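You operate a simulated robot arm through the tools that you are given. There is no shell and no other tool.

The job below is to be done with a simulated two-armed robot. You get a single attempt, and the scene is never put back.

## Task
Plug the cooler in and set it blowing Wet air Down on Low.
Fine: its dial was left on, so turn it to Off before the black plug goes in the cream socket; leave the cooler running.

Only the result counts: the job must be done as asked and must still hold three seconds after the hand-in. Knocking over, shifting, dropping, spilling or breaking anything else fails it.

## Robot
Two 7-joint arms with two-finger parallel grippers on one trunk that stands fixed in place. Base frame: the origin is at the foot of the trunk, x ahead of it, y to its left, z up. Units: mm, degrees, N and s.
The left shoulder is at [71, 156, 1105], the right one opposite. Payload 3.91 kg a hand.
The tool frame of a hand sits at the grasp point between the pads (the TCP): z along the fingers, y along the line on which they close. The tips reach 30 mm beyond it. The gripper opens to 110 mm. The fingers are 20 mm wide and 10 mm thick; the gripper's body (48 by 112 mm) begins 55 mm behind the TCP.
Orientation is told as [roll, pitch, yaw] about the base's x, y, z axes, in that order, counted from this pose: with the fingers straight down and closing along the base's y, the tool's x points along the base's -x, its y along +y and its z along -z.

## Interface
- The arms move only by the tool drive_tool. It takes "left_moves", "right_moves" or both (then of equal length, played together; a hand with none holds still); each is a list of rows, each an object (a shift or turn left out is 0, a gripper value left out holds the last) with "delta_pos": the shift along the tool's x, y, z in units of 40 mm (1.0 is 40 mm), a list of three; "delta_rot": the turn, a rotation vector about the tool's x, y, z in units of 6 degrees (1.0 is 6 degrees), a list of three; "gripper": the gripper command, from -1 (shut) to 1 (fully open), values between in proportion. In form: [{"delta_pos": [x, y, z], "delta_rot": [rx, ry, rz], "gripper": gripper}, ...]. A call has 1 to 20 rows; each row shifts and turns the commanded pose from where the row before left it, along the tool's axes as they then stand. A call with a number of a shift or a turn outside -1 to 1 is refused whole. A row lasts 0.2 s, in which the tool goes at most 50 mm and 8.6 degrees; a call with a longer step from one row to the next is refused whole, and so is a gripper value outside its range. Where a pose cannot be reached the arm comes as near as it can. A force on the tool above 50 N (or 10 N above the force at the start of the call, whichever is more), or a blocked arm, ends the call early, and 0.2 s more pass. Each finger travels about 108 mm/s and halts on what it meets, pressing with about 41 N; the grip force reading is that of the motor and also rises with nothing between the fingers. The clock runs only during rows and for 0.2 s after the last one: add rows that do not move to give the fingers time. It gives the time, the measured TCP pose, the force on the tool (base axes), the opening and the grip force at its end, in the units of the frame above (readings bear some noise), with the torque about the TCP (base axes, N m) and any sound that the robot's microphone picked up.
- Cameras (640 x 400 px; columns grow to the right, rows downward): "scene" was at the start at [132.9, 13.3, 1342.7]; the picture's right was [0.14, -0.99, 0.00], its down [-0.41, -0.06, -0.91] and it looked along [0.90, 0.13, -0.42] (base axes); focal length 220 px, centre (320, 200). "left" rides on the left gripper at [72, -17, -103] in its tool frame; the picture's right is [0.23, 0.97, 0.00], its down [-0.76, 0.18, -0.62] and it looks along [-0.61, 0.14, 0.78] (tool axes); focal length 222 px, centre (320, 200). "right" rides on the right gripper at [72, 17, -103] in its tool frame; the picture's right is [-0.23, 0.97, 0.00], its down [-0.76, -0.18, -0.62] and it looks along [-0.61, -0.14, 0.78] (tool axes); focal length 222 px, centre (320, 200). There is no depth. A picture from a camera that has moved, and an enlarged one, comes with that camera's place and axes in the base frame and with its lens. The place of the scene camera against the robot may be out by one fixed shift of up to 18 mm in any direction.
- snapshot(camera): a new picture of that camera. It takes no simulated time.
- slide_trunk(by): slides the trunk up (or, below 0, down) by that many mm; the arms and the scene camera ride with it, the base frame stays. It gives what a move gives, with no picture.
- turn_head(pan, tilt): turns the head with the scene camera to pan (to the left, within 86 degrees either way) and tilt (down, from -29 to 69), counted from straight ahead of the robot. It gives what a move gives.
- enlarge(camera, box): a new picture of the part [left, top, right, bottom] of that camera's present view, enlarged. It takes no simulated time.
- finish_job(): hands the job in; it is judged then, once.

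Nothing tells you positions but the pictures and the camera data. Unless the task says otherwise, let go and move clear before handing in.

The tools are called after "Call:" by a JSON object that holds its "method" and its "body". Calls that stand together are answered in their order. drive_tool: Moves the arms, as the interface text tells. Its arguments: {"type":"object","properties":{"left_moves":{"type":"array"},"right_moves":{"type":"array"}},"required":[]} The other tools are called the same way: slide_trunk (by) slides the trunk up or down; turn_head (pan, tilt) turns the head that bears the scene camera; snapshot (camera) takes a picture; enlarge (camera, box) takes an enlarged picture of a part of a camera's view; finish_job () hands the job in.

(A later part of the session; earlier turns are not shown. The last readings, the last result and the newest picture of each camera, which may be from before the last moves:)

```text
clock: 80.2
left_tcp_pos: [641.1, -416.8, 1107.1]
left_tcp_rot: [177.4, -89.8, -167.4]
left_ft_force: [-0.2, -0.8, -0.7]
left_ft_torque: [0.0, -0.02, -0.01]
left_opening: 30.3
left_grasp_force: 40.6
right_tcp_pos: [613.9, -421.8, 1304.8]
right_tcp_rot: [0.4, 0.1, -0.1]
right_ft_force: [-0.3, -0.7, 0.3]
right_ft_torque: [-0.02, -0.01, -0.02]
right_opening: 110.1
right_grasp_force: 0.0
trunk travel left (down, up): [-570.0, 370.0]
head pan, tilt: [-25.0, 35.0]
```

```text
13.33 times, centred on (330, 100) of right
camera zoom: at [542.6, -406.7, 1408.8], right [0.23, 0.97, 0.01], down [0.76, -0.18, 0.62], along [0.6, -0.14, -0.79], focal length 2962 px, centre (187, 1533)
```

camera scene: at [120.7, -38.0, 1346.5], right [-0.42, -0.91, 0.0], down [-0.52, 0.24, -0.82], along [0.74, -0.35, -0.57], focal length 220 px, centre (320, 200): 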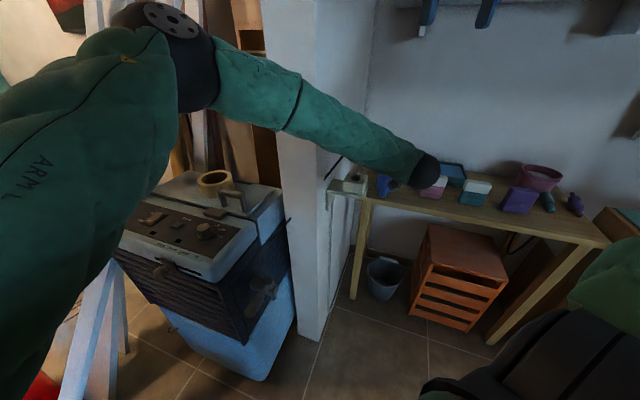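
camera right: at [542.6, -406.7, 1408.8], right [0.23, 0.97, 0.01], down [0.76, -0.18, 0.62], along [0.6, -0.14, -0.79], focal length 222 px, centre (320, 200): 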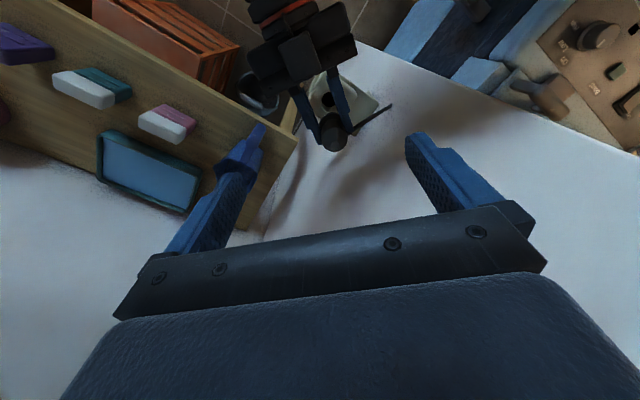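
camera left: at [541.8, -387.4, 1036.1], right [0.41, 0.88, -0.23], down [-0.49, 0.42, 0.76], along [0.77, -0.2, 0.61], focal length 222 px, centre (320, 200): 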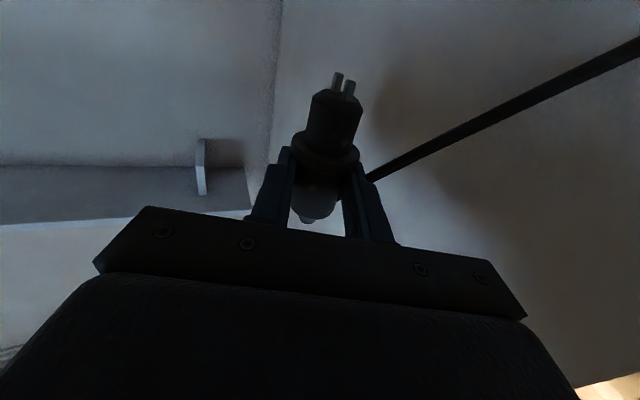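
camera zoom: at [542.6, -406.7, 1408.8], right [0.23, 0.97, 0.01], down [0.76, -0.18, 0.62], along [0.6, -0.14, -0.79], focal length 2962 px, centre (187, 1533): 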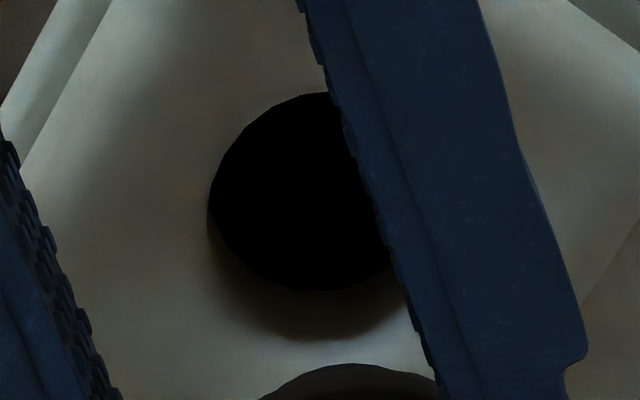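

Socket rim centre comes out at about [651, -411, 996], hole about 32 mm across against a plug nose of about 26 mm. I check the plug in the left camera for tilt or slip.

Call:
{"method": "enlarge", "body": {"camera": "left", "box": [260, 50, 400, 240]}}

Call:
{"method": "enlarge", "body": {"camera": "right", "box": [310, 100, 360, 160]}}

```text
2.11 times, centred on (330, 145) of left
camera zoom: at [541.6, -450.6, 1036.8], right [-0.17, 0.96, -0.23], down [-0.65, 0.07, 0.76], along [0.74, 0.27, 0.61], focal length 468 px, centre (299, 316)
```

zoom: 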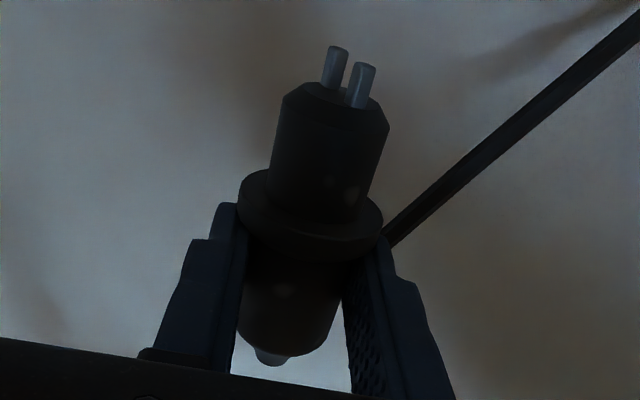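

```text
6.67 times, centred on (335, 130) of right
camera zoom: at [542.6, -406.7, 1408.8], right [0.23, 0.97, 0.01], down [0.76, -0.18, 0.62], along [0.6, -0.14, -0.79], focal length 1481 px, centre (220, 667)
```

zoom: 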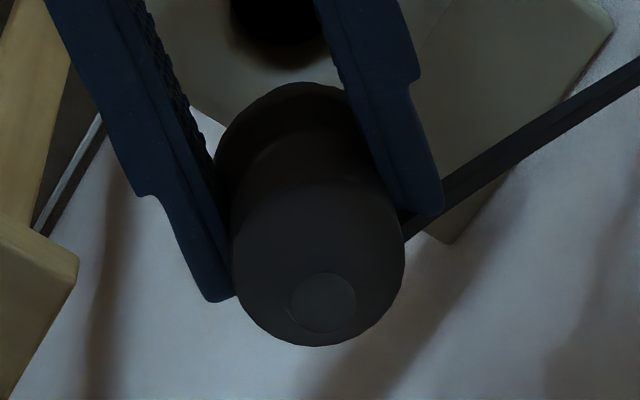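

The plug hasn't slipped: its axis is 19 mm beyond the TCP and nearly vertical, at about [660, -413]. I shift −9 mm in x, +2 mm in y and lower 40 mm, then re-check from above.

Call:
{"method": "drive_tool", "body": {"left_moves": [{"delta_pos": [0, 0.093, -0.2125]}, {"delta_pos": [0.5, 0, 0]}, {"delta_pos": [0.5, 0, 0]}, {"delta_pos": [0, 0, 0]}]}}

Call:
{"method": "enlarge", "body": {"camera": "right", "box": [290, 60, 370, 150]}}

Call:
{"method": "enlarge", "body": {"camera": "scene", "box": [310, 120, 420, 210]}}

```text
clock: 81.2
left_tcp_pos: [633.4, -413.9, 1067.0]
left_tcp_rot: [169.2, -90.1, -159.3]
left_ft_force: [-0.3, -0.3, -0.7]
left_ft_torque: [0.02, 0.04, 0.02]
left_opening: 30.3
left_grasp_force: 40.7
right_tcp_pos: [615.7, -423.9, 1303.6]
right_tcp_rot: [0.3, 0.3, 0.0]
right_ft_force: [0.1, 0.2, 1.0]
right_ft_torque: [-0.01, -0.02, -0.02]
right_opening: 110.3
right_grasp_force: 0.0
trunk travel left (down, up): [-570.0, 370.0]
head pan, tilt: [-25.0, 35.0]
```

```text
4.44 times, centred on (330, 105) of right
camera zoom: at [542.9, -406.6, 1408.6], right [0.23, 0.97, 0.0], down [0.76, -0.18, 0.62], along [0.6, -0.14, -0.79], focal length 987 px, centre (276, 622)
```

zoom: 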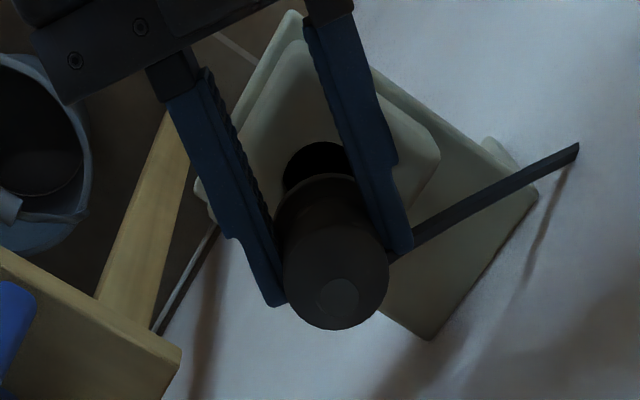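

```text
4.44 times, centred on (365, 165) of scene
camera zoom: at [121.0, -37.3, 1346.6], right [-0.42, -0.91, 0.0], down [-0.52, 0.24, -0.82], along [0.74, -0.35, -0.57], focal length 980 px, centre (120, 356)
```

zoom: 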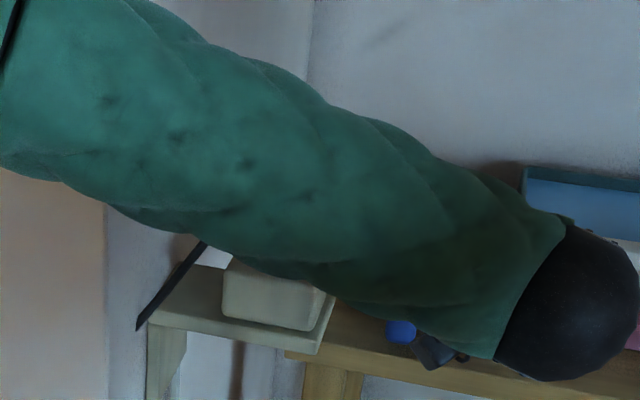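

Call:
{"method": "enlarge", "body": {"camera": "right", "box": [312, 84, 362, 134]}}

```text
8.00 times, centred on (337, 109) of right
camera zoom: at [542.9, -406.6, 1408.6], right [0.23, 0.97, 0.0], down [0.76, -0.18, 0.62], along [0.6, -0.14, -0.79], focal length 1777 px, centre (184, 928)
```

zoom: 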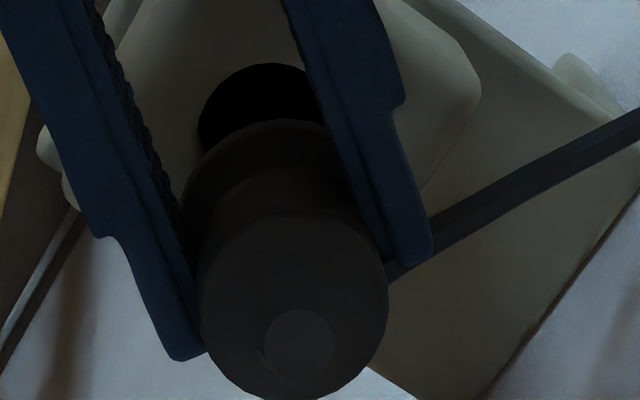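

The plug axis is about 3 mm too far in x; y matches. I correct that and lower 20 mm so the pins enter the hole mouth, watching the force.

Call:
{"method": "drive_tool", "body": {"left_moves": [{"delta_pos": [0, 0.013, -0.075]}, {"delta_pos": [0.25, 0, 0]}, {"delta_pos": [0.25, 0, 0]}, {"delta_pos": [0, 0, 0]}]}}

Call:
{"method": "enlarge", "body": {"camera": "right", "box": [312, 84, 362, 134]}}

Call:
{"method": "enlarge", "body": {"camera": "left", "box": [240, 0, 420, 240]}}

```text
clock: 82.2
left_tcp_pos: [631.0, -414.8, 1047.3]
left_tcp_rot: [178.3, -90.0, -168.3]
left_ft_force: [-0.7, -0.4, -0.8]
left_ft_torque: [0.02, 0.03, 0.01]
left_opening: 30.4
left_grasp_force: 41.1
right_tcp_pos: [615.9, -422.7, 1303.8]
right_tcp_rot: [0.4, 0.3, 0.0]
right_ft_force: [0.5, -0.1, 0.2]
right_ft_torque: [0.02, 0.01, -0.04]
right_opening: 110.0
right_grasp_force: 0.0
trunk travel left (down, up): [-570.0, 370.0]
head pan, tilt: [-25.0, 35.0]
```

```text
8.00 times, centred on (337, 109) of right
camera zoom: at [543.3, -406.7, 1408.4], right [0.23, 0.97, 0.0], down [0.76, -0.18, 0.62], along [0.6, -0.14, -0.79], focal length 1777 px, centre (184, 928)
```

zoom: 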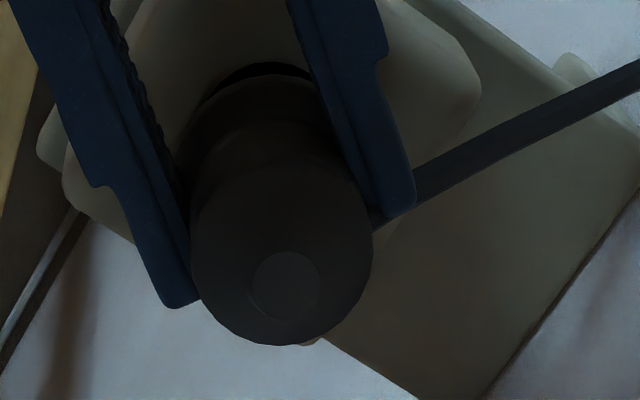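

```text
1.67 times, centred on (330, 120) of left
camera zoom: at [530.8, -448.8, 976.0], right [-0.17, 0.96, -0.23], down [-0.65, 0.07, 0.76], along [0.75, 0.28, 0.61], focal length 370 px, centre (303, 333)
```

zoom: 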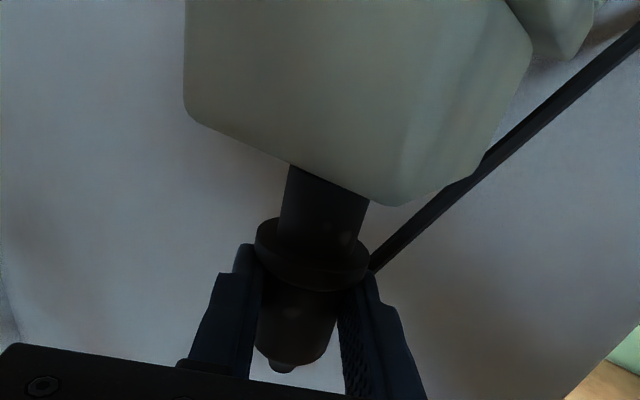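

Forces are nil and the pins are in the mouth. I lower another 12 mm in small steps so the chamfered nose enters.

Call:
{"method": "drive_tool", "body": {"left_moves": [{"delta_pos": [0.1, 0, 0]}, {"delta_pos": [0.1, 0, 0]}, {"delta_pos": [0.1, 0, 0]}, {"delta_pos": [0, 0, 0]}]}}

Call:
{"method": "enlarge", "body": {"camera": "right", "box": [312, 84, 362, 134]}}

Call:
{"method": "enlarge", "body": {"camera": "left", "box": [240, 0, 420, 240]}}

```text
clock: 83.2
left_tcp_pos: [630.1, -413.7, 1037.0]
left_tcp_rot: [146.2, -90.0, -136.2]
left_ft_force: [0.8, 0.4, -0.4]
left_ft_torque: [0.01, 0.03, 0.0]
left_opening: 30.1
left_grasp_force: 40.9
right_tcp_pos: [615.3, -423.3, 1304.3]
right_tcp_rot: [0.5, 0.4, 0.0]
right_ft_force: [0.2, 0.1, -0.2]
right_ft_torque: [-0.03, 0.03, -0.03]
right_opening: 110.0
right_grasp_force: 0.1
trunk travel left (down, up): [-570.0, 370.0]
head pan, tilt: [-25.0, 35.0]
```

```text
8.00 times, centred on (337, 109) of right
camera zoom: at [543.4, -406.8, 1408.3], right [0.23, 0.97, 0.0], down [0.76, -0.18, 0.62], along [0.6, -0.14, -0.79], focal length 1777 px, centre (184, 928)
```

zoom: 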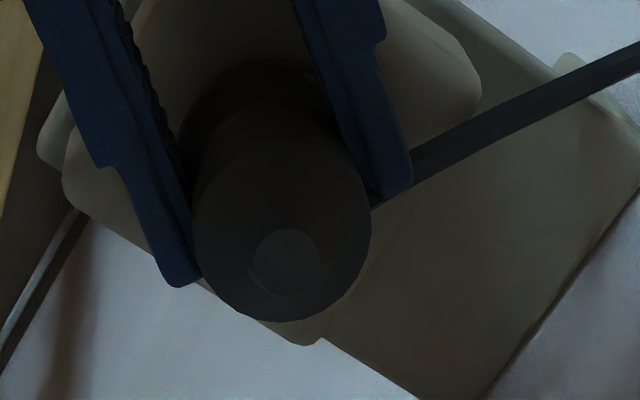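

```text
1.67 times, centred on (330, 120) of left
camera zoom: at [530.7, -448.2, 964.1], right [-0.17, 0.96, -0.23], down [-0.64, 0.07, 0.76], along [0.75, 0.28, 0.61], focal length 370 px, centre (303, 333)
```

zoom: 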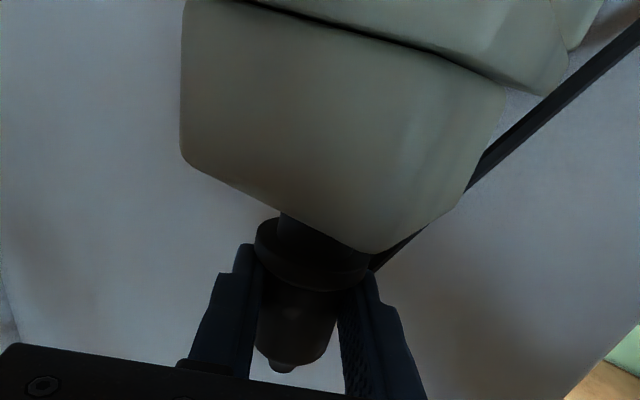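

Still no contact force. I lower another 10 mm.

Call:
{"method": "drive_tool", "body": {"left_moves": [{"delta_pos": [0.08, 0, 0]}, {"delta_pos": [0.08, 0, 0]}, {"delta_pos": [0.08, 0, 0]}, {"delta_pos": [0, 0, 0]}]}}

Call:
{"method": "enlarge", "body": {"camera": "right", "box": [312, 84, 362, 134]}}

Call:
{"method": "enlarge", "body": {"camera": "left", "box": [240, 0, 420, 240]}}

```text
clock: 84.2
left_tcp_pos: [628.4, -414.5, 1027.4]
left_tcp_rot: [157.1, -90.0, -147.0]
left_ft_force: [0.2, -0.5, -0.5]
left_ft_torque: [-0.02, 0.04, 0.01]
left_opening: 30.4
left_grasp_force: 40.9
right_tcp_pos: [616.1, -422.8, 1302.8]
right_tcp_rot: [0.4, 0.3, -0.1]
right_ft_force: [0.3, -0.7, -0.7]
right_ft_torque: [0.02, -0.02, 0.01]
right_opening: 110.0
right_grasp_force: 0.0
trunk travel left (down, up): [-570.0, 370.0]
head pan, tilt: [-25.0, 35.0]
```

```text
8.00 times, centred on (337, 109) of right
camera zoom: at [543.3, -406.8, 1408.3], right [0.23, 0.97, 0.0], down [0.76, -0.18, 0.62], along [0.6, -0.14, -0.79], focal length 1777 px, centre (184, 928)
```

zoom: 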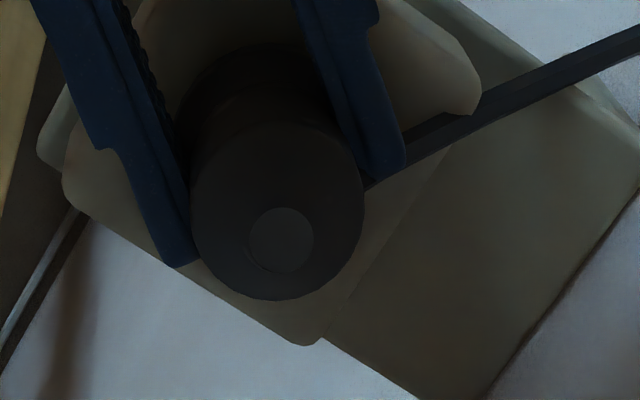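

```text
1.67 times, centred on (330, 120) of left
camera zoom: at [529.7, -448.5, 954.6], right [-0.17, 0.96, -0.23], down [-0.65, 0.07, 0.76], along [0.75, 0.28, 0.61], focal length 370 px, centre (303, 333)
```

zoom: 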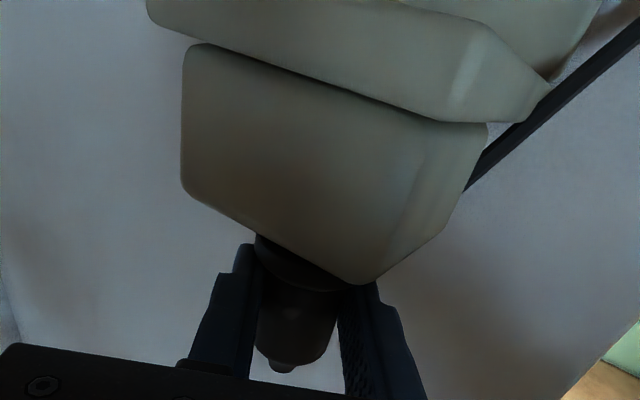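

The nose is in the hole with no side load. I keep lowering toward seating the collar.

Call:
{"method": "drive_tool", "body": {"left_moves": [{"delta_pos": [0.07, 0, 0]}, {"delta_pos": [0.07, 0, 0]}, {"delta_pos": [0.05, 0, 0]}, {"delta_pos": [0, 0, 0]}]}}

Call:
{"method": "enlarge", "body": {"camera": "right", "box": [312, 74, 362, 134]}}

Call:
{"method": "enlarge", "body": {"camera": "left", "box": [240, 0, 420, 240]}}

```text
clock: 85.2
left_tcp_pos: [629.3, -414.2, 1020.2]
left_tcp_rot: [149.4, -90.0, -139.4]
left_ft_force: [0.0, -0.2, 0.2]
left_ft_torque: [-0.01, 0.0, -0.01]
left_opening: 30.3
left_grasp_force: 40.7
right_tcp_pos: [615.6, -422.8, 1303.7]
right_tcp_rot: [0.4, 0.3, 0.0]
right_ft_force: [0.5, 0.5, 0.2]
right_ft_torque: [0.0, -0.01, 0.02]
right_opening: 109.9
right_grasp_force: 0.1
trunk travel left (down, up): [-570.0, 370.0]
head pan, tilt: [-25.0, 35.0]
```

```text
6.67 times, centred on (337, 104) of right
camera zoom: at [543.4, -406.8, 1408.3], right [0.23, 0.97, 0.0], down [0.76, -0.18, 0.62], along [0.6, -0.14, -0.79], focal length 1481 px, centre (207, 840)
```

zoom: 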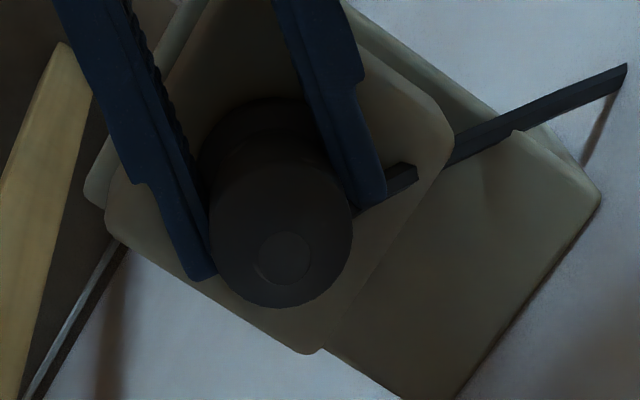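

```text
1.67 times, centred on (330, 120) of left
camera zoom: at [529.7, -448.9, 947.7], right [-0.17, 0.96, -0.23], down [-0.64, 0.07, 0.76], along [0.75, 0.27, 0.61], focal length 370 px, centre (303, 333)
```

zoom: 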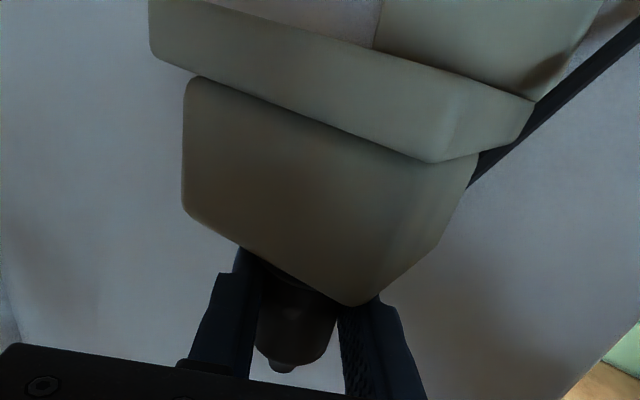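

Call:
{"method": "drive_tool", "body": {"left_moves": [{"delta_pos": [0.06, 0, 0]}, {"delta_pos": [0.06, 0, 0]}, {"delta_pos": [0, 0, 0]}]}}

```text
clock: 86.0
left_tcp_pos: [627.6, -413.0, 1017.4]
left_tcp_rot: [-143.0, -89.6, 152.9]
left_ft_force: [9.5, -9.9, 36.8]
left_ft_torque: [0.01, -0.37, -0.08]
left_opening: 30.1
left_grasp_force: 41.3
right_tcp_pos: [614.7, -422.1, 1305.2]
right_tcp_rot: [0.3, 0.2, 0.0]
right_ft_force: [0.7, -0.4, -0.5]
right_ft_torque: [0.01, 0.0, 0.01]
right_opening: 110.2
right_grasp_force: 0.1
trunk travel left (down, up): [-570.0, 370.0]
head pan, tilt: [-25.0, 35.0]
```

A 37 N upward reaction at z 1017 — the collar should be at the socket's top. I check the seating visually.

Call:
{"method": "enlarge", "body": {"camera": "right", "box": [312, 74, 362, 134]}}

Call:
{"method": "enlarge", "body": {"camera": "left", "box": [240, 60, 420, 240]}}

Call:
{"method": "snapshot", "body": {"camera": "scene"}}

Call:
{"method": "enlarge", "body": {"camera": "scene", "box": [320, 150, 380, 200]}}

```text
6.67 times, centred on (337, 104) of right
camera zoom: at [541.8, -406.3, 1409.7], right [0.23, 0.97, 0.0], down [0.76, -0.18, 0.62], along [0.6, -0.14, -0.79], focal length 1481 px, centre (207, 840)
```

zoom: 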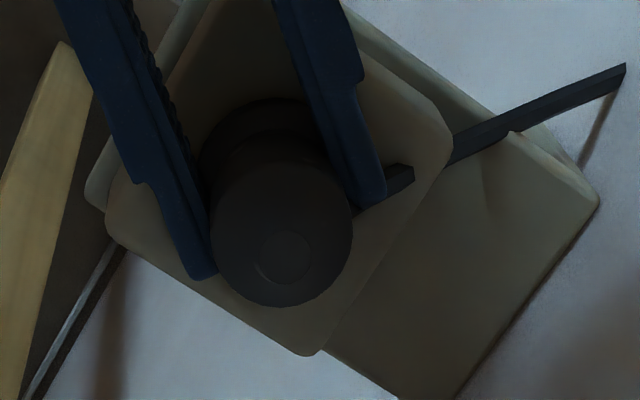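

```text
2.22 times, centred on (330, 150) of left
camera zoom: at [529.6, -448.8, 945.9], right [-0.17, 0.96, -0.23], down [-0.65, 0.07, 0.76], along [0.74, 0.28, 0.61], focal length 494 px, centre (298, 311)
```

zoom: 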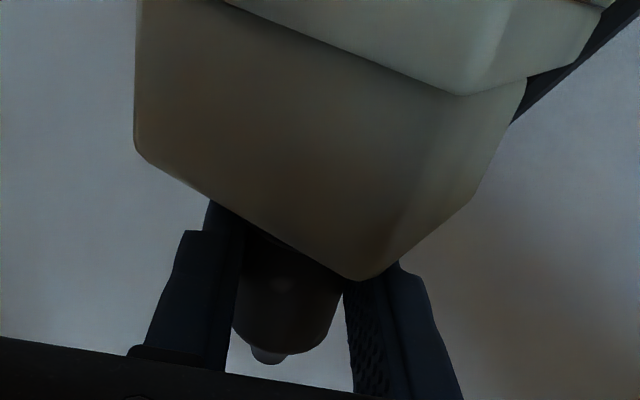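

```text
taken
camera scene: at [119.9, -36.9, 1347.2], right [-0.42, -0.91, 0.0], down [-0.52, 0.24, -0.82], along [0.74, -0.35, -0.57], focal length 220 px, centre (320, 200)
```

scene: 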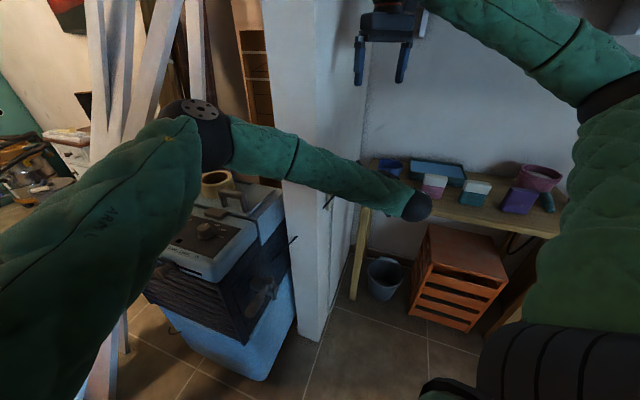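

```text
8.00 times, centred on (350, 175) of scene
camera zoom: at [119.9, -36.9, 1347.2], right [-0.42, -0.91, 0.0], down [-0.52, 0.24, -0.82], along [0.74, -0.35, -0.57], focal length 1763 px, centre (80, 400)
```

zoom: 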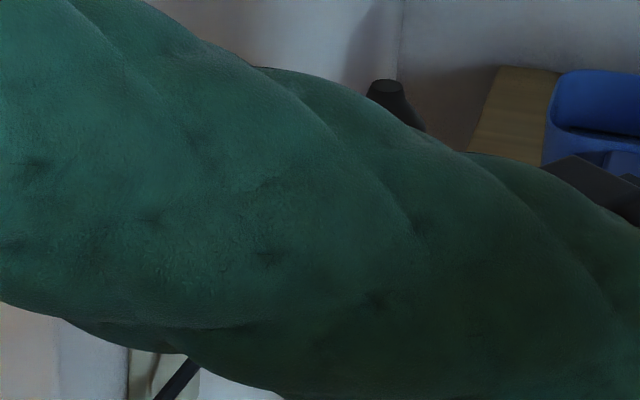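

The collar appears to sit on the socket's top face. I press slightly more to make sure it is fully home.

Call:
{"method": "drive_tool", "body": {"left_moves": [{"delta_pos": [0.03, 0, 0]}, {"delta_pos": [0.02, 0, 0]}, {"delta_pos": [0, 0, 0]}]}}

Call:
{"method": "enlarge", "body": {"camera": "right", "box": [312, 74, 362, 134]}}

```text
clock: 86.4
left_tcp_pos: [628.3, -414.4, 1017.7]
left_tcp_rot: [-138.4, -89.5, 148.4]
left_ft_force: [-4.5, -2.0, 19.5]
left_ft_torque: [0.24, 0.0, 0.02]
left_opening: 30.2
left_grasp_force: 40.9
right_tcp_pos: [613.5, -420.7, 1303.2]
right_tcp_rot: [0.3, 0.4, 0.0]
right_ft_force: [0.0, -0.5, -0.2]
right_ft_torque: [0.01, 0.0, -0.01]
right_opening: 110.0
right_grasp_force: 0.1
trunk travel left (down, up): [-570.0, 370.0]
head pan, tilt: [-25.0, 35.0]
stopped in row 2 (left hand): the force on the tool passed its limit at 52 N (the readings are from after the stop); the commanded pose is now the measured one
```

```text
6.67 times, centred on (337, 104) of right
camera zoom: at [542.2, -405.9, 1408.6], right [0.23, 0.97, 0.0], down [0.76, -0.18, 0.62], along [0.6, -0.14, -0.79], focal length 1481 px, centre (207, 840)
```

zoom: 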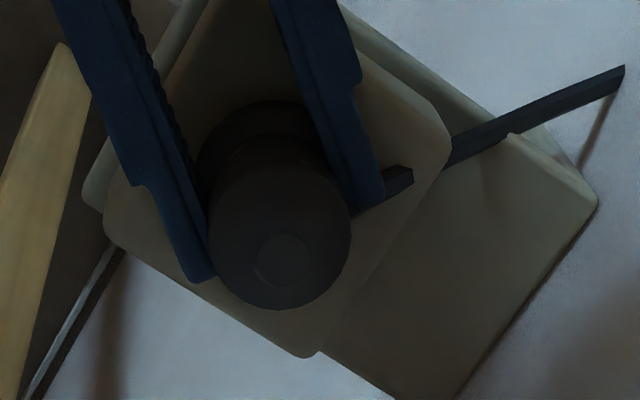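

It's a firm stop: no further travel. I open the gripper and back the left hand straight away from the plug.

Call:
{"method": "drive_tool", "body": {"left_moves": [{"gripper": 0.2}, {"gripper": 0.2}, {"gripper": 0.2}, {"delta_pos": [0, 0, -0.5]}, {"delta_pos": [0, 0, -0.8]}, {"delta_pos": [0, 0, -0.8]}, {"delta_pos": [0, 0, 0]}]}}

Call:
{"method": "enlarge", "body": {"camera": "right", "box": [280, 50, 400, 150]}}

Call:
{"method": "enlarge", "body": {"camera": "scene", "box": [320, 140, 400, 210]}}

Call:
{"method": "snapshot", "body": {"camera": "left"}}

```text
clock: 88.0
left_tcp_pos: [598.5, -392.4, 1032.4]
left_tcp_rot: [-62.3, -89.7, 71.9]
left_ft_force: [0.1, 0.3, -0.4]
left_ft_torque: [-0.02, 0.0, 0.03]
left_opening: 66.0
left_grasp_force: 0.1
left hand out of reach, approached as far as the arm can: row 4, 5, 6
right_tcp_pos: [615.9, -421.1, 1303.1]
right_tcp_rot: [0.4, 0.3, 0.0]
right_ft_force: [0.3, 0.3, 0.0]
right_ft_torque: [-0.04, 0.01, -0.01]
right_opening: 110.2
right_grasp_force: 0.0
trunk travel left (down, up): [-570.0, 370.0]
head pan, tilt: [-25.0, 35.0]
```

```text
4.00 times, centred on (340, 100) of right
camera zoom: at [543.8, -406.8, 1408.1], right [0.23, 0.97, 0.0], down [0.77, -0.18, 0.62], along [0.6, -0.14, -0.79], focal length 888 px, centre (240, 600)
```

zoom: 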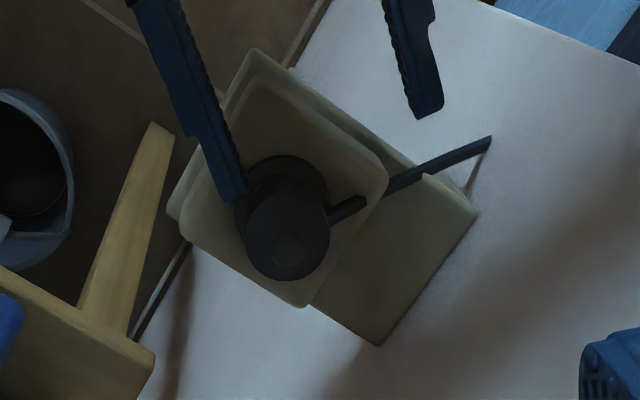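

```text
5.71 times, centred on (360, 175) of scene
camera zoom: at [121.8, -37.5, 1346.4], right [-0.42, -0.91, 0.0], down [-0.52, 0.24, -0.82], along [0.74, -0.35, -0.57], focal length 1259 px, centre (91, 343)
```

zoom: 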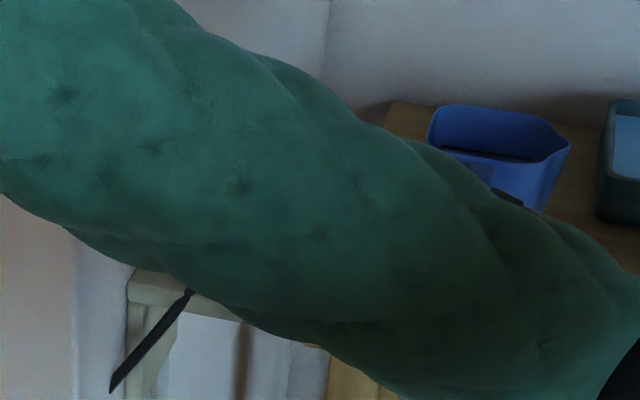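

```text
taken
camera left: at [499.6, -426.7, 960.5], right [-0.16, 0.96, -0.23], down [-0.64, 0.07, 0.76], along [0.75, 0.27, 0.61], focal length 222 px, centre (320, 200)
```

left: 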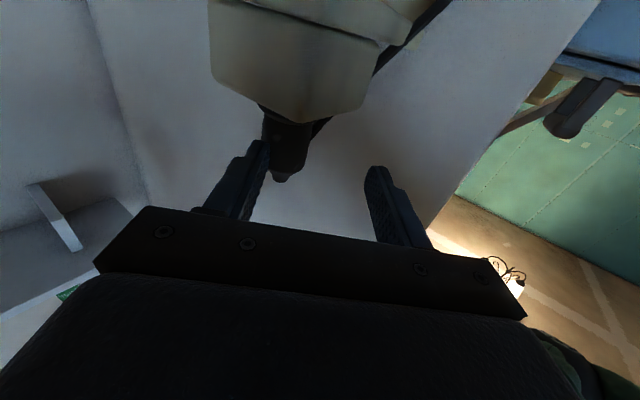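

The plug stayed in place, but the hand drifted sideways because the straight retreat was out of reach. I bring the command back to a reachable spot just behind the plug, then go up.

Call:
{"method": "drive_tool", "body": {"left_moves": [{"delta_pos": [0, 0, 0.6]}, {"delta_pos": [0, 0, 0.6]}, {"delta_pos": [0, 0, 0]}]}}

Call:
{"method": "enlarge", "body": {"camera": "right", "box": [280, 50, 400, 150]}}

```text
clock: 88.7
left_tcp_pos: [642.8, -385.3, 1039.3]
left_tcp_rot: [-132.0, -88.7, 141.9]
left_ft_force: [-4.5, -23.1, 39.8]
left_ft_torque: [-1.63, -1.26, -0.7]
left_opening: 77.9
left_grasp_force: 11.6
right_tcp_pos: [615.7, -422.3, 1304.0]
right_tcp_rot: [0.4, 0.3, 0.1]
right_ft_force: [0.9, -1.0, -0.8]
right_ft_torque: [-0.01, 0.07, 0.02]
right_opening: 110.0
right_grasp_force: 0.1
trunk travel left (down, up): [-570.0, 370.0]
head pan, tilt: [-25.0, 35.0]
stopped in row 3 (left hand): the force on the tool passed its limit at 54 N (the readings are from after the stop); the commanded pose is now the measured one
```

```text
4.00 times, centred on (340, 100) of right
camera zoom: at [544.0, -406.1, 1408.9], right [0.23, 0.97, 0.01], down [0.77, -0.18, 0.62], along [0.6, -0.14, -0.79], focal length 888 px, centre (240, 600)
```

zoom: 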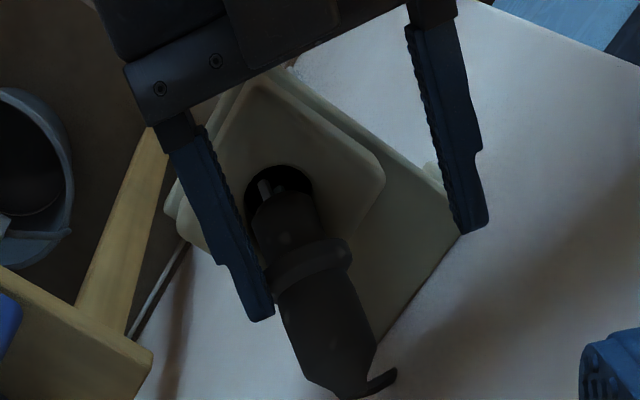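

The command was taken from the actual pose, so the hand came forward and levered the plug out of the socket; it now leans across the socket against one finger. I look carefully before doing anything.

Call:
{"method": "enlarge", "body": {"camera": "right", "box": [290, 70, 380, 170]}}

Call:
{"method": "snapshot", "body": {"camera": "left"}}

Call:
{"method": "snapshot", "body": {"camera": "right"}}

Call:
{"method": "enlarge", "body": {"camera": "scene", "box": [310, 130, 430, 220]}}

```text
4.00 times, centred on (335, 120) of right
camera zoom: at [544.0, -406.1, 1408.9], right [0.23, 0.97, 0.01], down [0.77, -0.18, 0.62], along [0.6, -0.14, -0.79], focal length 888 px, centre (260, 520)
```

zoom: 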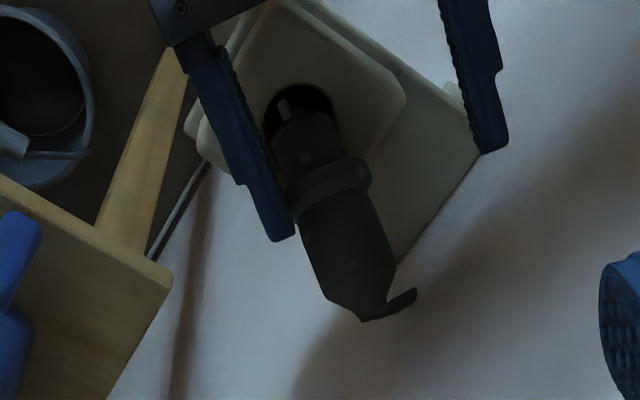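

```text
taken
camera left: at [546.0, -420.6, 967.0], right [-0.16, 0.96, -0.24], down [-0.66, 0.08, 0.75], along [0.74, 0.28, 0.62], focal length 222 px, centre (320, 200)
```

left: 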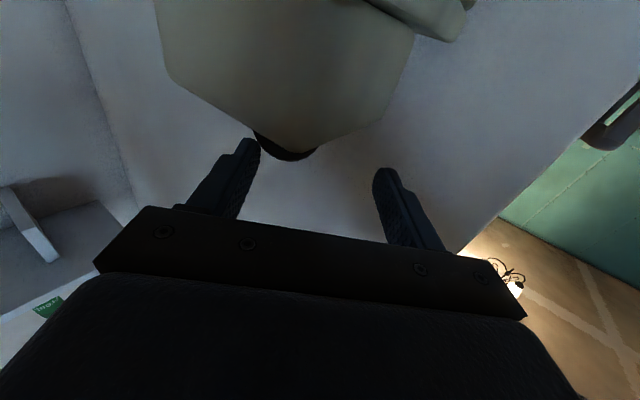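

```text
taken
camera right: at [544.0, -406.1, 1408.9], right [0.23, 0.97, 0.01], down [0.77, -0.18, 0.62], along [0.6, -0.14, -0.79], focal length 222 px, centre (320, 200)
```

right: 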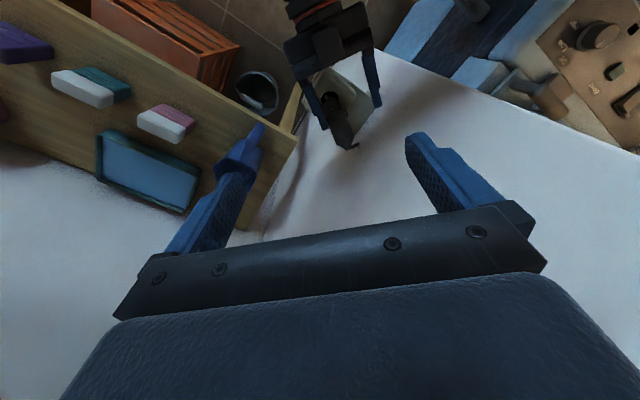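

```text
4.44 times, centred on (370, 175) of scene
camera zoom: at [121.0, -37.8, 1346.9], right [-0.42, -0.91, 0.0], down [-0.52, 0.24, -0.82], along [0.74, -0.35, -0.57], focal length 980 px, centre (98, 311)
```

zoom: 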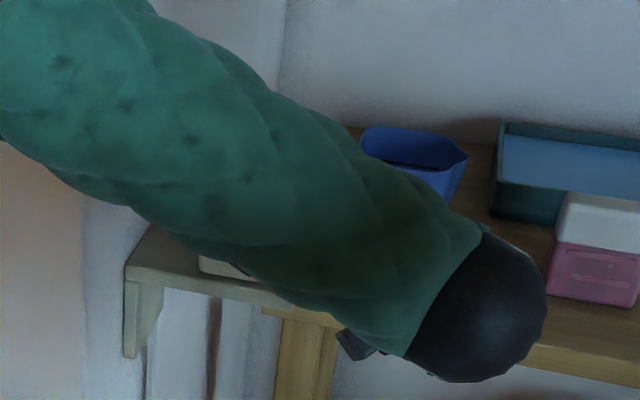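

The plug leans over the far side of the socket with its collar on the box edge, pinned by the left finger. I let 0.4 s pass without moving to see whether it is stable.

Call:
{"method": "drive_tool", "body": {"left_moves": [{"delta_pos": [0, 0, 0]}]}}

Call:
{"method": "enlarge", "body": {"camera": "right", "box": [290, 70, 380, 170]}}

Call:
{"method": "enlarge", "body": {"camera": "left", "box": [200, 60, 420, 220]}}

```text
clock: 89.1
left_tcp_pos: [640.7, -385.3, 1039.3]
left_tcp_rot: [-137.3, -89.0, 147.3]
left_ft_force: [-7.2, -22.1, 45.2]
left_ft_torque: [-1.74, -1.36, -0.79]
left_opening: 76.3
left_grasp_force: 11.3
right_tcp_pos: [614.4, -422.6, 1305.4]
right_tcp_rot: [0.4, 0.2, 0.0]
right_ft_force: [-0.6, 0.5, -1.2]
right_ft_torque: [0.01, 0.03, 0.01]
right_opening: 110.0
right_grasp_force: 0.2
trunk travel left (down, up): [-570.0, 370.0]
head pan, tilt: [-25.0, 35.0]
```

```text
4.00 times, centred on (335, 120) of right
camera zoom: at [540.3, -406.6, 1410.2], right [0.23, 0.97, 0.01], down [0.76, -0.18, 0.62], along [0.61, -0.14, -0.78], focal length 888 px, centre (260, 520)
```

zoom: 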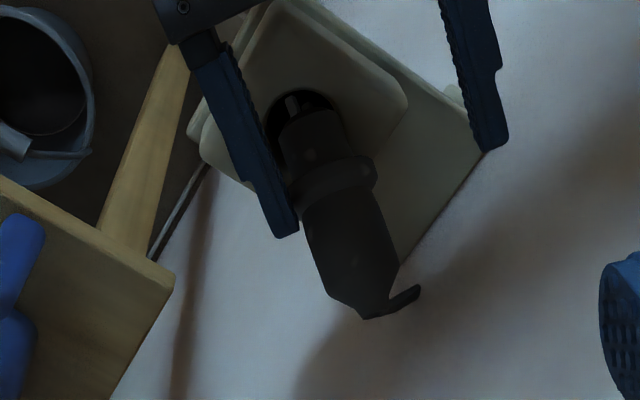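

```text
2.50 times, centred on (310, 140) of left
camera zoom: at [543.2, -420.0, 966.3], right [-0.16, 0.96, -0.24], down [-0.66, 0.08, 0.75], along [0.74, 0.28, 0.62], focal length 555 px, centre (345, 350)
```

zoom: 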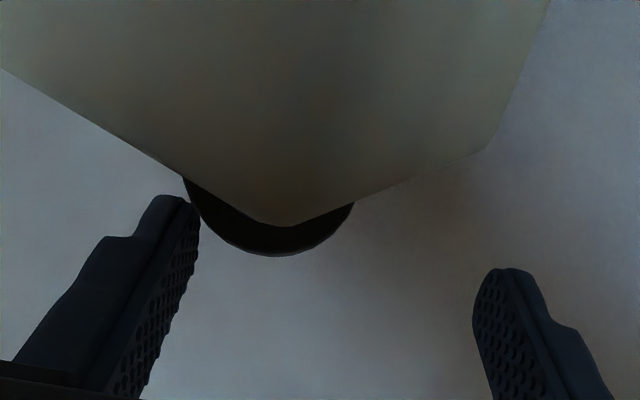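

The plug is stable, pinned by the left finger. I'll use the right hand to take hold of the plug's rear body: first turn it slightly (yaw +10°, pitch 13°) and come down to about 90 mm above the plug.

Call:
{"method": "drive_tool", "body": {"right_moves": [{"delta_rot": [0, 0, -0.83], "gripper": 0.09}, {"delta_rot": [0, 0, -0.83]}, {"delta_rot": [0, -0.72, 0]}, {"delta_rot": [0, -0.72, 0]}, {"delta_rot": [0, -0.72, 0]}, {"delta_pos": [-0.078, 0.0375, 0.781]}, {"delta_pos": [-0.078, 0.0375, 0.781]}, {"delta_pos": [-0.078, 0.0375, 0.781]}, {"delta_pos": [-0.078, 0.0375, 0.781]}, {"delta_pos": [0, 0, 0]}]}}

Call:
{"method": "snapshot", "body": {"camera": "right"}}

Call:
{"method": "enlarge", "body": {"camera": "right", "box": [250, 20, 420, 180]}}

```text
clock: 91.3
left_tcp_pos: [644.9, -382.1, 1033.1]
left_tcp_rot: [-135.5, -89.4, 145.5]
left_ft_force: [0.6, 0.3, 0.7]
left_ft_torque: [-0.01, 0.01, 0.01]
left_opening: 66.2
left_grasp_force: 0.0
right_tcp_pos: [656.4, -406.9, 1182.0]
right_tcp_rot: [0.4, -12.6, 10.0]
right_ft_force: [0.1, -0.7, -0.4]
right_ft_torque: [0.02, 0.02, -0.02]
right_opening: 60.3
right_grasp_force: 0.2
trunk travel left (down, up): [-570.0, 370.0]
head pan, tilt: [-25.0, 35.0]
```

```text
taken
camera right: at [560.7, -408.0, 1269.3], right [0.05, 1.0, 0.06], down [0.63, -0.07, 0.77], along [0.78, 0.0, -0.63], focal length 222 px, centre (320, 200)
```

right: 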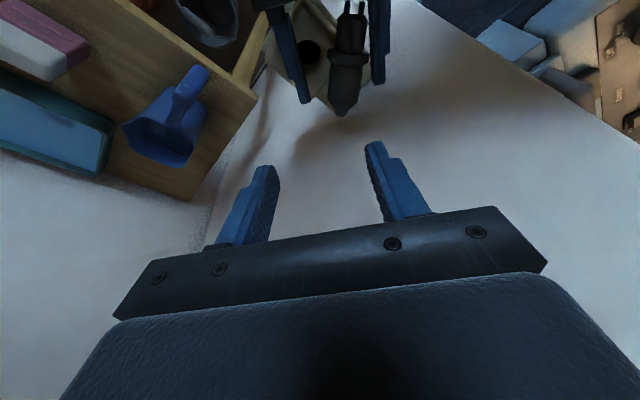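

```text
2.50 times, centred on (335, 100) of right
camera zoom: at [560.7, -408.0, 1269.3], right [0.05, 1.0, 0.06], down [0.63, -0.07, 0.77], along [0.78, 0.0, -0.63], focal length 555 px, centre (282, 450)
```

zoom: 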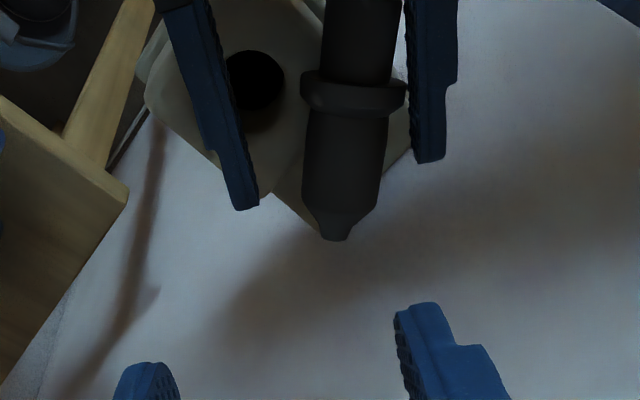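

The finger slipped off while the right hand approached, and the plug is now tilted between the left hand's open fingers. I check exactly how it is held.

Call:
{"method": "enlarge", "body": {"camera": "left", "box": [180, 40, 440, 240]}}

Call:
{"method": "enlarge", "body": {"camera": "right", "box": [260, 0, 420, 130]}}

Call:
{"method": "enlarge", "body": {"camera": "scene", "box": [310, 120, 430, 220]}}

```text
2.00 times, centred on (310, 140) of left
camera zoom: at [546.5, -416.8, 960.1], right [-0.17, 0.96, -0.23], down [-0.65, 0.07, 0.76], along [0.74, 0.28, 0.61], focal length 444 px, centre (340, 320)
```

zoom: 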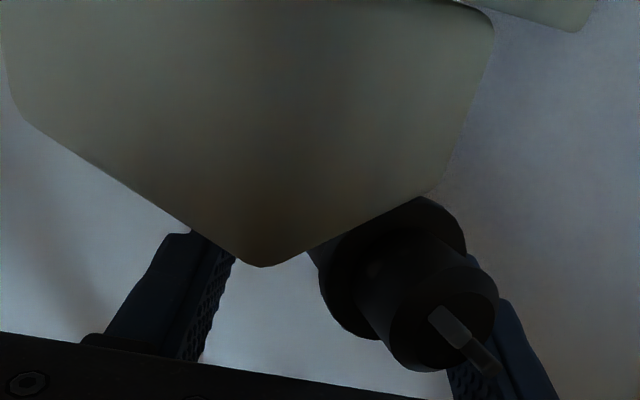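

```text
3.08 times, centred on (340, 65) of right
camera zoom: at [560.7, -408.0, 1269.3], right [0.05, 1.0, 0.06], down [0.63, -0.07, 0.77], along [0.78, 0.0, -0.63], focal length 684 px, centre (258, 615)
```

zoom: 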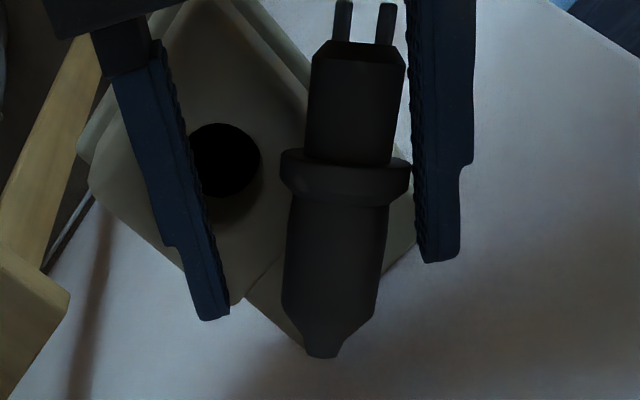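

```text
4.00 times, centred on (370, 170) of scene
camera zoom: at [122.7, -35.9, 1345.5], right [-0.42, -0.91, 0.0], down [-0.52, 0.24, -0.82], along [0.74, -0.34, -0.57], focal length 882 px, centre (120, 320)
```

zoom: 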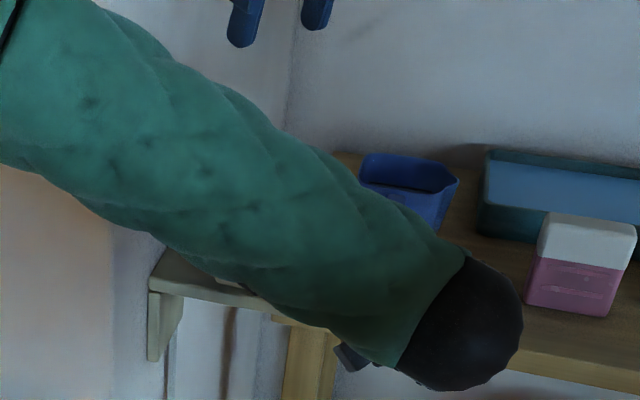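

The plug lies flat on top of the socket box, nose toward the robot, touching the left +y finger. I lower the left hand 10 mm and close partly to nudge the plug back over the middle of the box.

Call:
{"method": "drive_tool", "body": {"left_moves": [{"delta_pos": [0.12, 0, 0]}, {"delta_pos": [0.12, 0, 0]}, {"gripper": 0.1}, {"gripper": 0.0}, {"gripper": -0.1}, {"gripper": -0.18}, {"delta_pos": [0, 0, 0]}]}}

Call:
{"method": "enlarge", "body": {"camera": "right", "box": [260, 0, 420, 130]}}

Call:
{"method": "enlarge", "body": {"camera": "left", "box": [180, 40, 440, 240]}}

```text
clock: 92.9
left_tcp_pos: [643.1, -382.5, 1026.1]
left_tcp_rot: [-133.5, -89.1, 143.5]
left_ft_force: [-6.5, 12.4, 6.9]
left_ft_torque: [0.33, 0.3, -0.33]
left_opening: 51.9
left_grasp_force: 6.7
right_tcp_pos: [653.8, -406.8, 1185.8]
right_tcp_rot: [0.4, -12.8, 9.9]
right_ft_force: [0.5, -0.4, -0.7]
right_ft_torque: [0.01, -0.04, 0.02]
right_opening: 59.9
right_grasp_force: 0.2
trunk travel left (down, up): [-570.0, 370.0]
head pan, tilt: [-25.0, 35.0]
```

```text
3.08 times, centred on (340, 65) of right
camera zoom: at [558.5, -407.6, 1271.5], right [0.05, 1.0, 0.06], down [0.63, -0.07, 0.78], along [0.78, 0.0, -0.63], focal length 684 px, centre (258, 615)
```

zoom: 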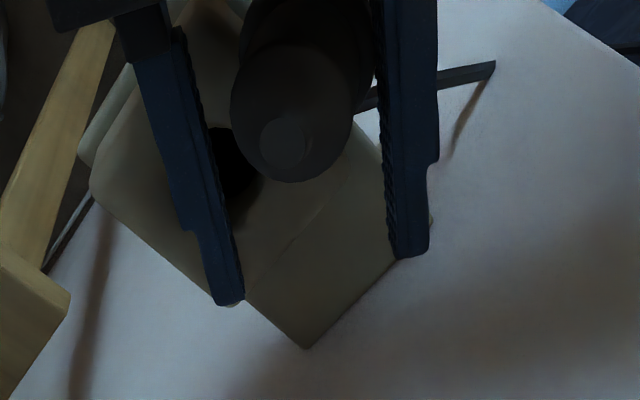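

```text
2.00 times, centred on (310, 140) of left
camera zoom: at [545.0, -417.9, 954.5], right [-0.17, 0.96, -0.24], down [-0.65, 0.07, 0.75], along [0.74, 0.28, 0.61], focal length 444 px, centre (340, 320)
```

zoom: 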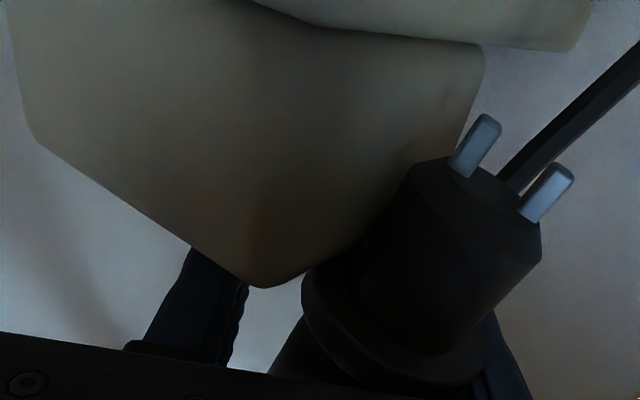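

The plug has tipped nose-down into the space between the left fingers near the palm, loosely held. I close the gripper firmly to secure it, then lift clear and inspect.

Call:
{"method": "drive_tool", "body": {"left_moves": [{"gripper": -0.3}, {"gripper": -0.5}, {"gripper": -1}, {"gripper": -1}]}}

Call:
{"method": "enlarge", "body": {"camera": "left", "box": [180, 40, 480, 260]}}

Call:
{"method": "enlarge", "body": {"camera": "right", "box": [260, 0, 420, 130]}}

```text
clock: 93.9
left_tcp_pos: [641.5, -380.1, 1028.9]
left_tcp_rot: [-131.8, -88.9, 141.9]
left_ft_force: [-22.0, 40.1, 13.6]
left_ft_torque: [0.95, 0.88, -1.03]
left_opening: 42.2
left_grasp_force: 41.0
right_tcp_pos: [653.1, -404.5, 1188.5]
right_tcp_rot: [0.1, -12.9, 9.9]
right_ft_force: [0.2, 0.0, 0.2]
right_ft_torque: [0.01, 0.02, -0.01]
right_opening: 60.1
right_grasp_force: 0.1
trunk travel left (down, up): [-570.0, 370.0]
head pan, tilt: [-25.0, 35.0]
```

```text
1.82 times, centred on (330, 150) of left
camera zoom: at [543.7, -415.5, 956.0], right [-0.17, 0.96, -0.24], down [-0.65, 0.07, 0.75], along [0.74, 0.28, 0.61], focal length 404 px, centre (302, 291)
```

zoom: 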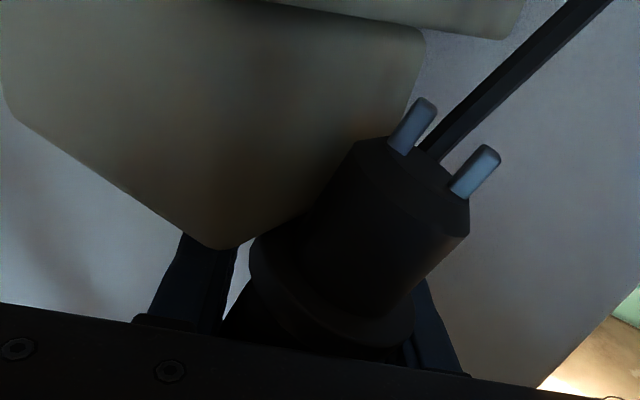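

```text
3.08 times, centred on (340, 65) of right
camera zoom: at [556.9, -404.8, 1273.2], right [0.05, 1.0, 0.05], down [0.63, -0.07, 0.78], along [0.78, 0.0, -0.63], focal length 684 px, centre (258, 615)
```

zoom: 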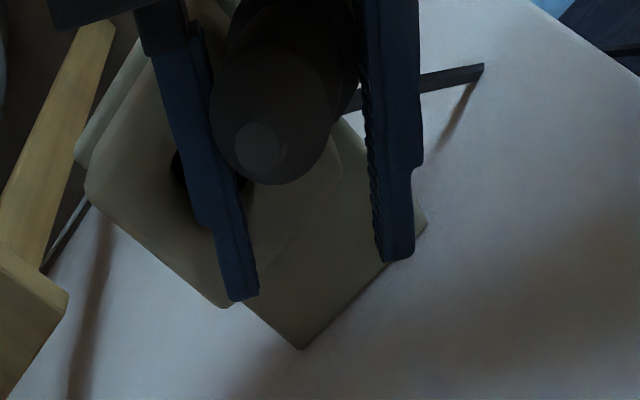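

The plug is gripped (42 mm, so it sits askew). I lift it straight up clear of the box.

Call:
{"method": "drive_tool", "body": {"left_moves": [{"delta_pos": [-0.3, 0, 0]}, {"delta_pos": [-0.6, 0, 0]}, {"delta_pos": [-0.6, 0, 0]}, {"delta_pos": [0, 0, 0]}]}}

Call:
{"method": "snapshot", "body": {"camera": "left"}}

Call:
{"method": "enlarge", "body": {"camera": "left", "box": [180, 40, 480, 260]}}

Call:
{"method": "enlarge", "body": {"camera": "right", "box": [240, 0, 420, 130]}}

```text
clock: 94.9
left_tcp_pos: [644.8, -382.7, 1084.7]
left_tcp_rot: [-132.6, -89.2, 142.5]
left_ft_force: [-0.1, -0.1, -0.6]
left_ft_torque: [-0.01, 0.0, 0.01]
left_opening: 30.1
left_grasp_force: 41.2
right_tcp_pos: [656.6, -408.7, 1184.3]
right_tcp_rot: [0.4, -12.7, 9.9]
right_ft_force: [0.1, 0.6, -0.4]
right_ft_torque: [-0.02, 0.05, -0.01]
right_opening: 60.2
right_grasp_force: 0.0
trunk travel left (down, up): [-570.0, 370.0]
head pan, tilt: [-25.0, 35.0]
```

```text
taken
camera left: at [545.9, -418.0, 1012.1], right [-0.17, 0.96, -0.24], down [-0.65, 0.07, 0.75], along [0.74, 0.28, 0.61], focal length 222 px, centre (320, 200)
```

left: 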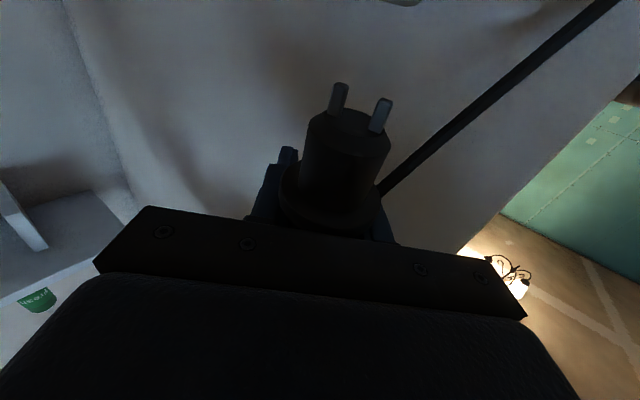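

```text
1.82 times, centred on (330, 150) of left
camera zoom: at [545.9, -418.0, 1012.1], right [-0.17, 0.96, -0.24], down [-0.65, 0.07, 0.75], along [0.74, 0.28, 0.61], focal length 404 px, centre (302, 291)
```

zoom: 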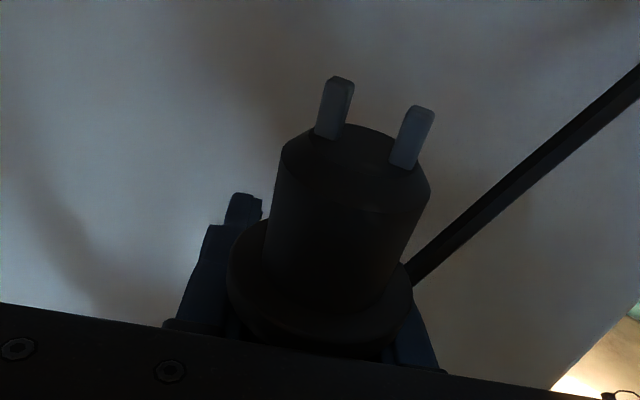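

```text
3.08 times, centred on (330, 65) of right
camera zoom: at [560.2, -409.6, 1270.1], right [0.05, 1.0, 0.06], down [0.63, -0.08, 0.77], along [0.78, 0.0, -0.63], focal length 684 px, centre (289, 615)
```

zoom: 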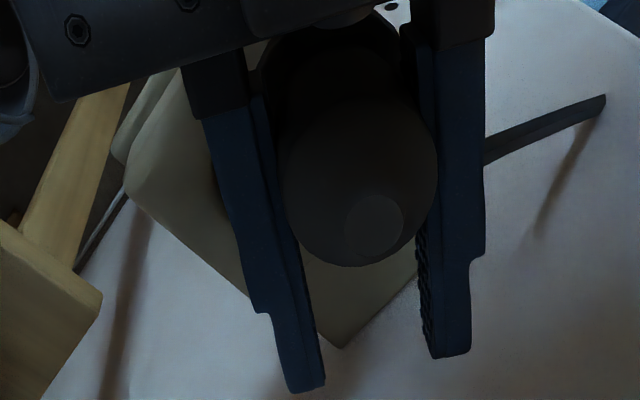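

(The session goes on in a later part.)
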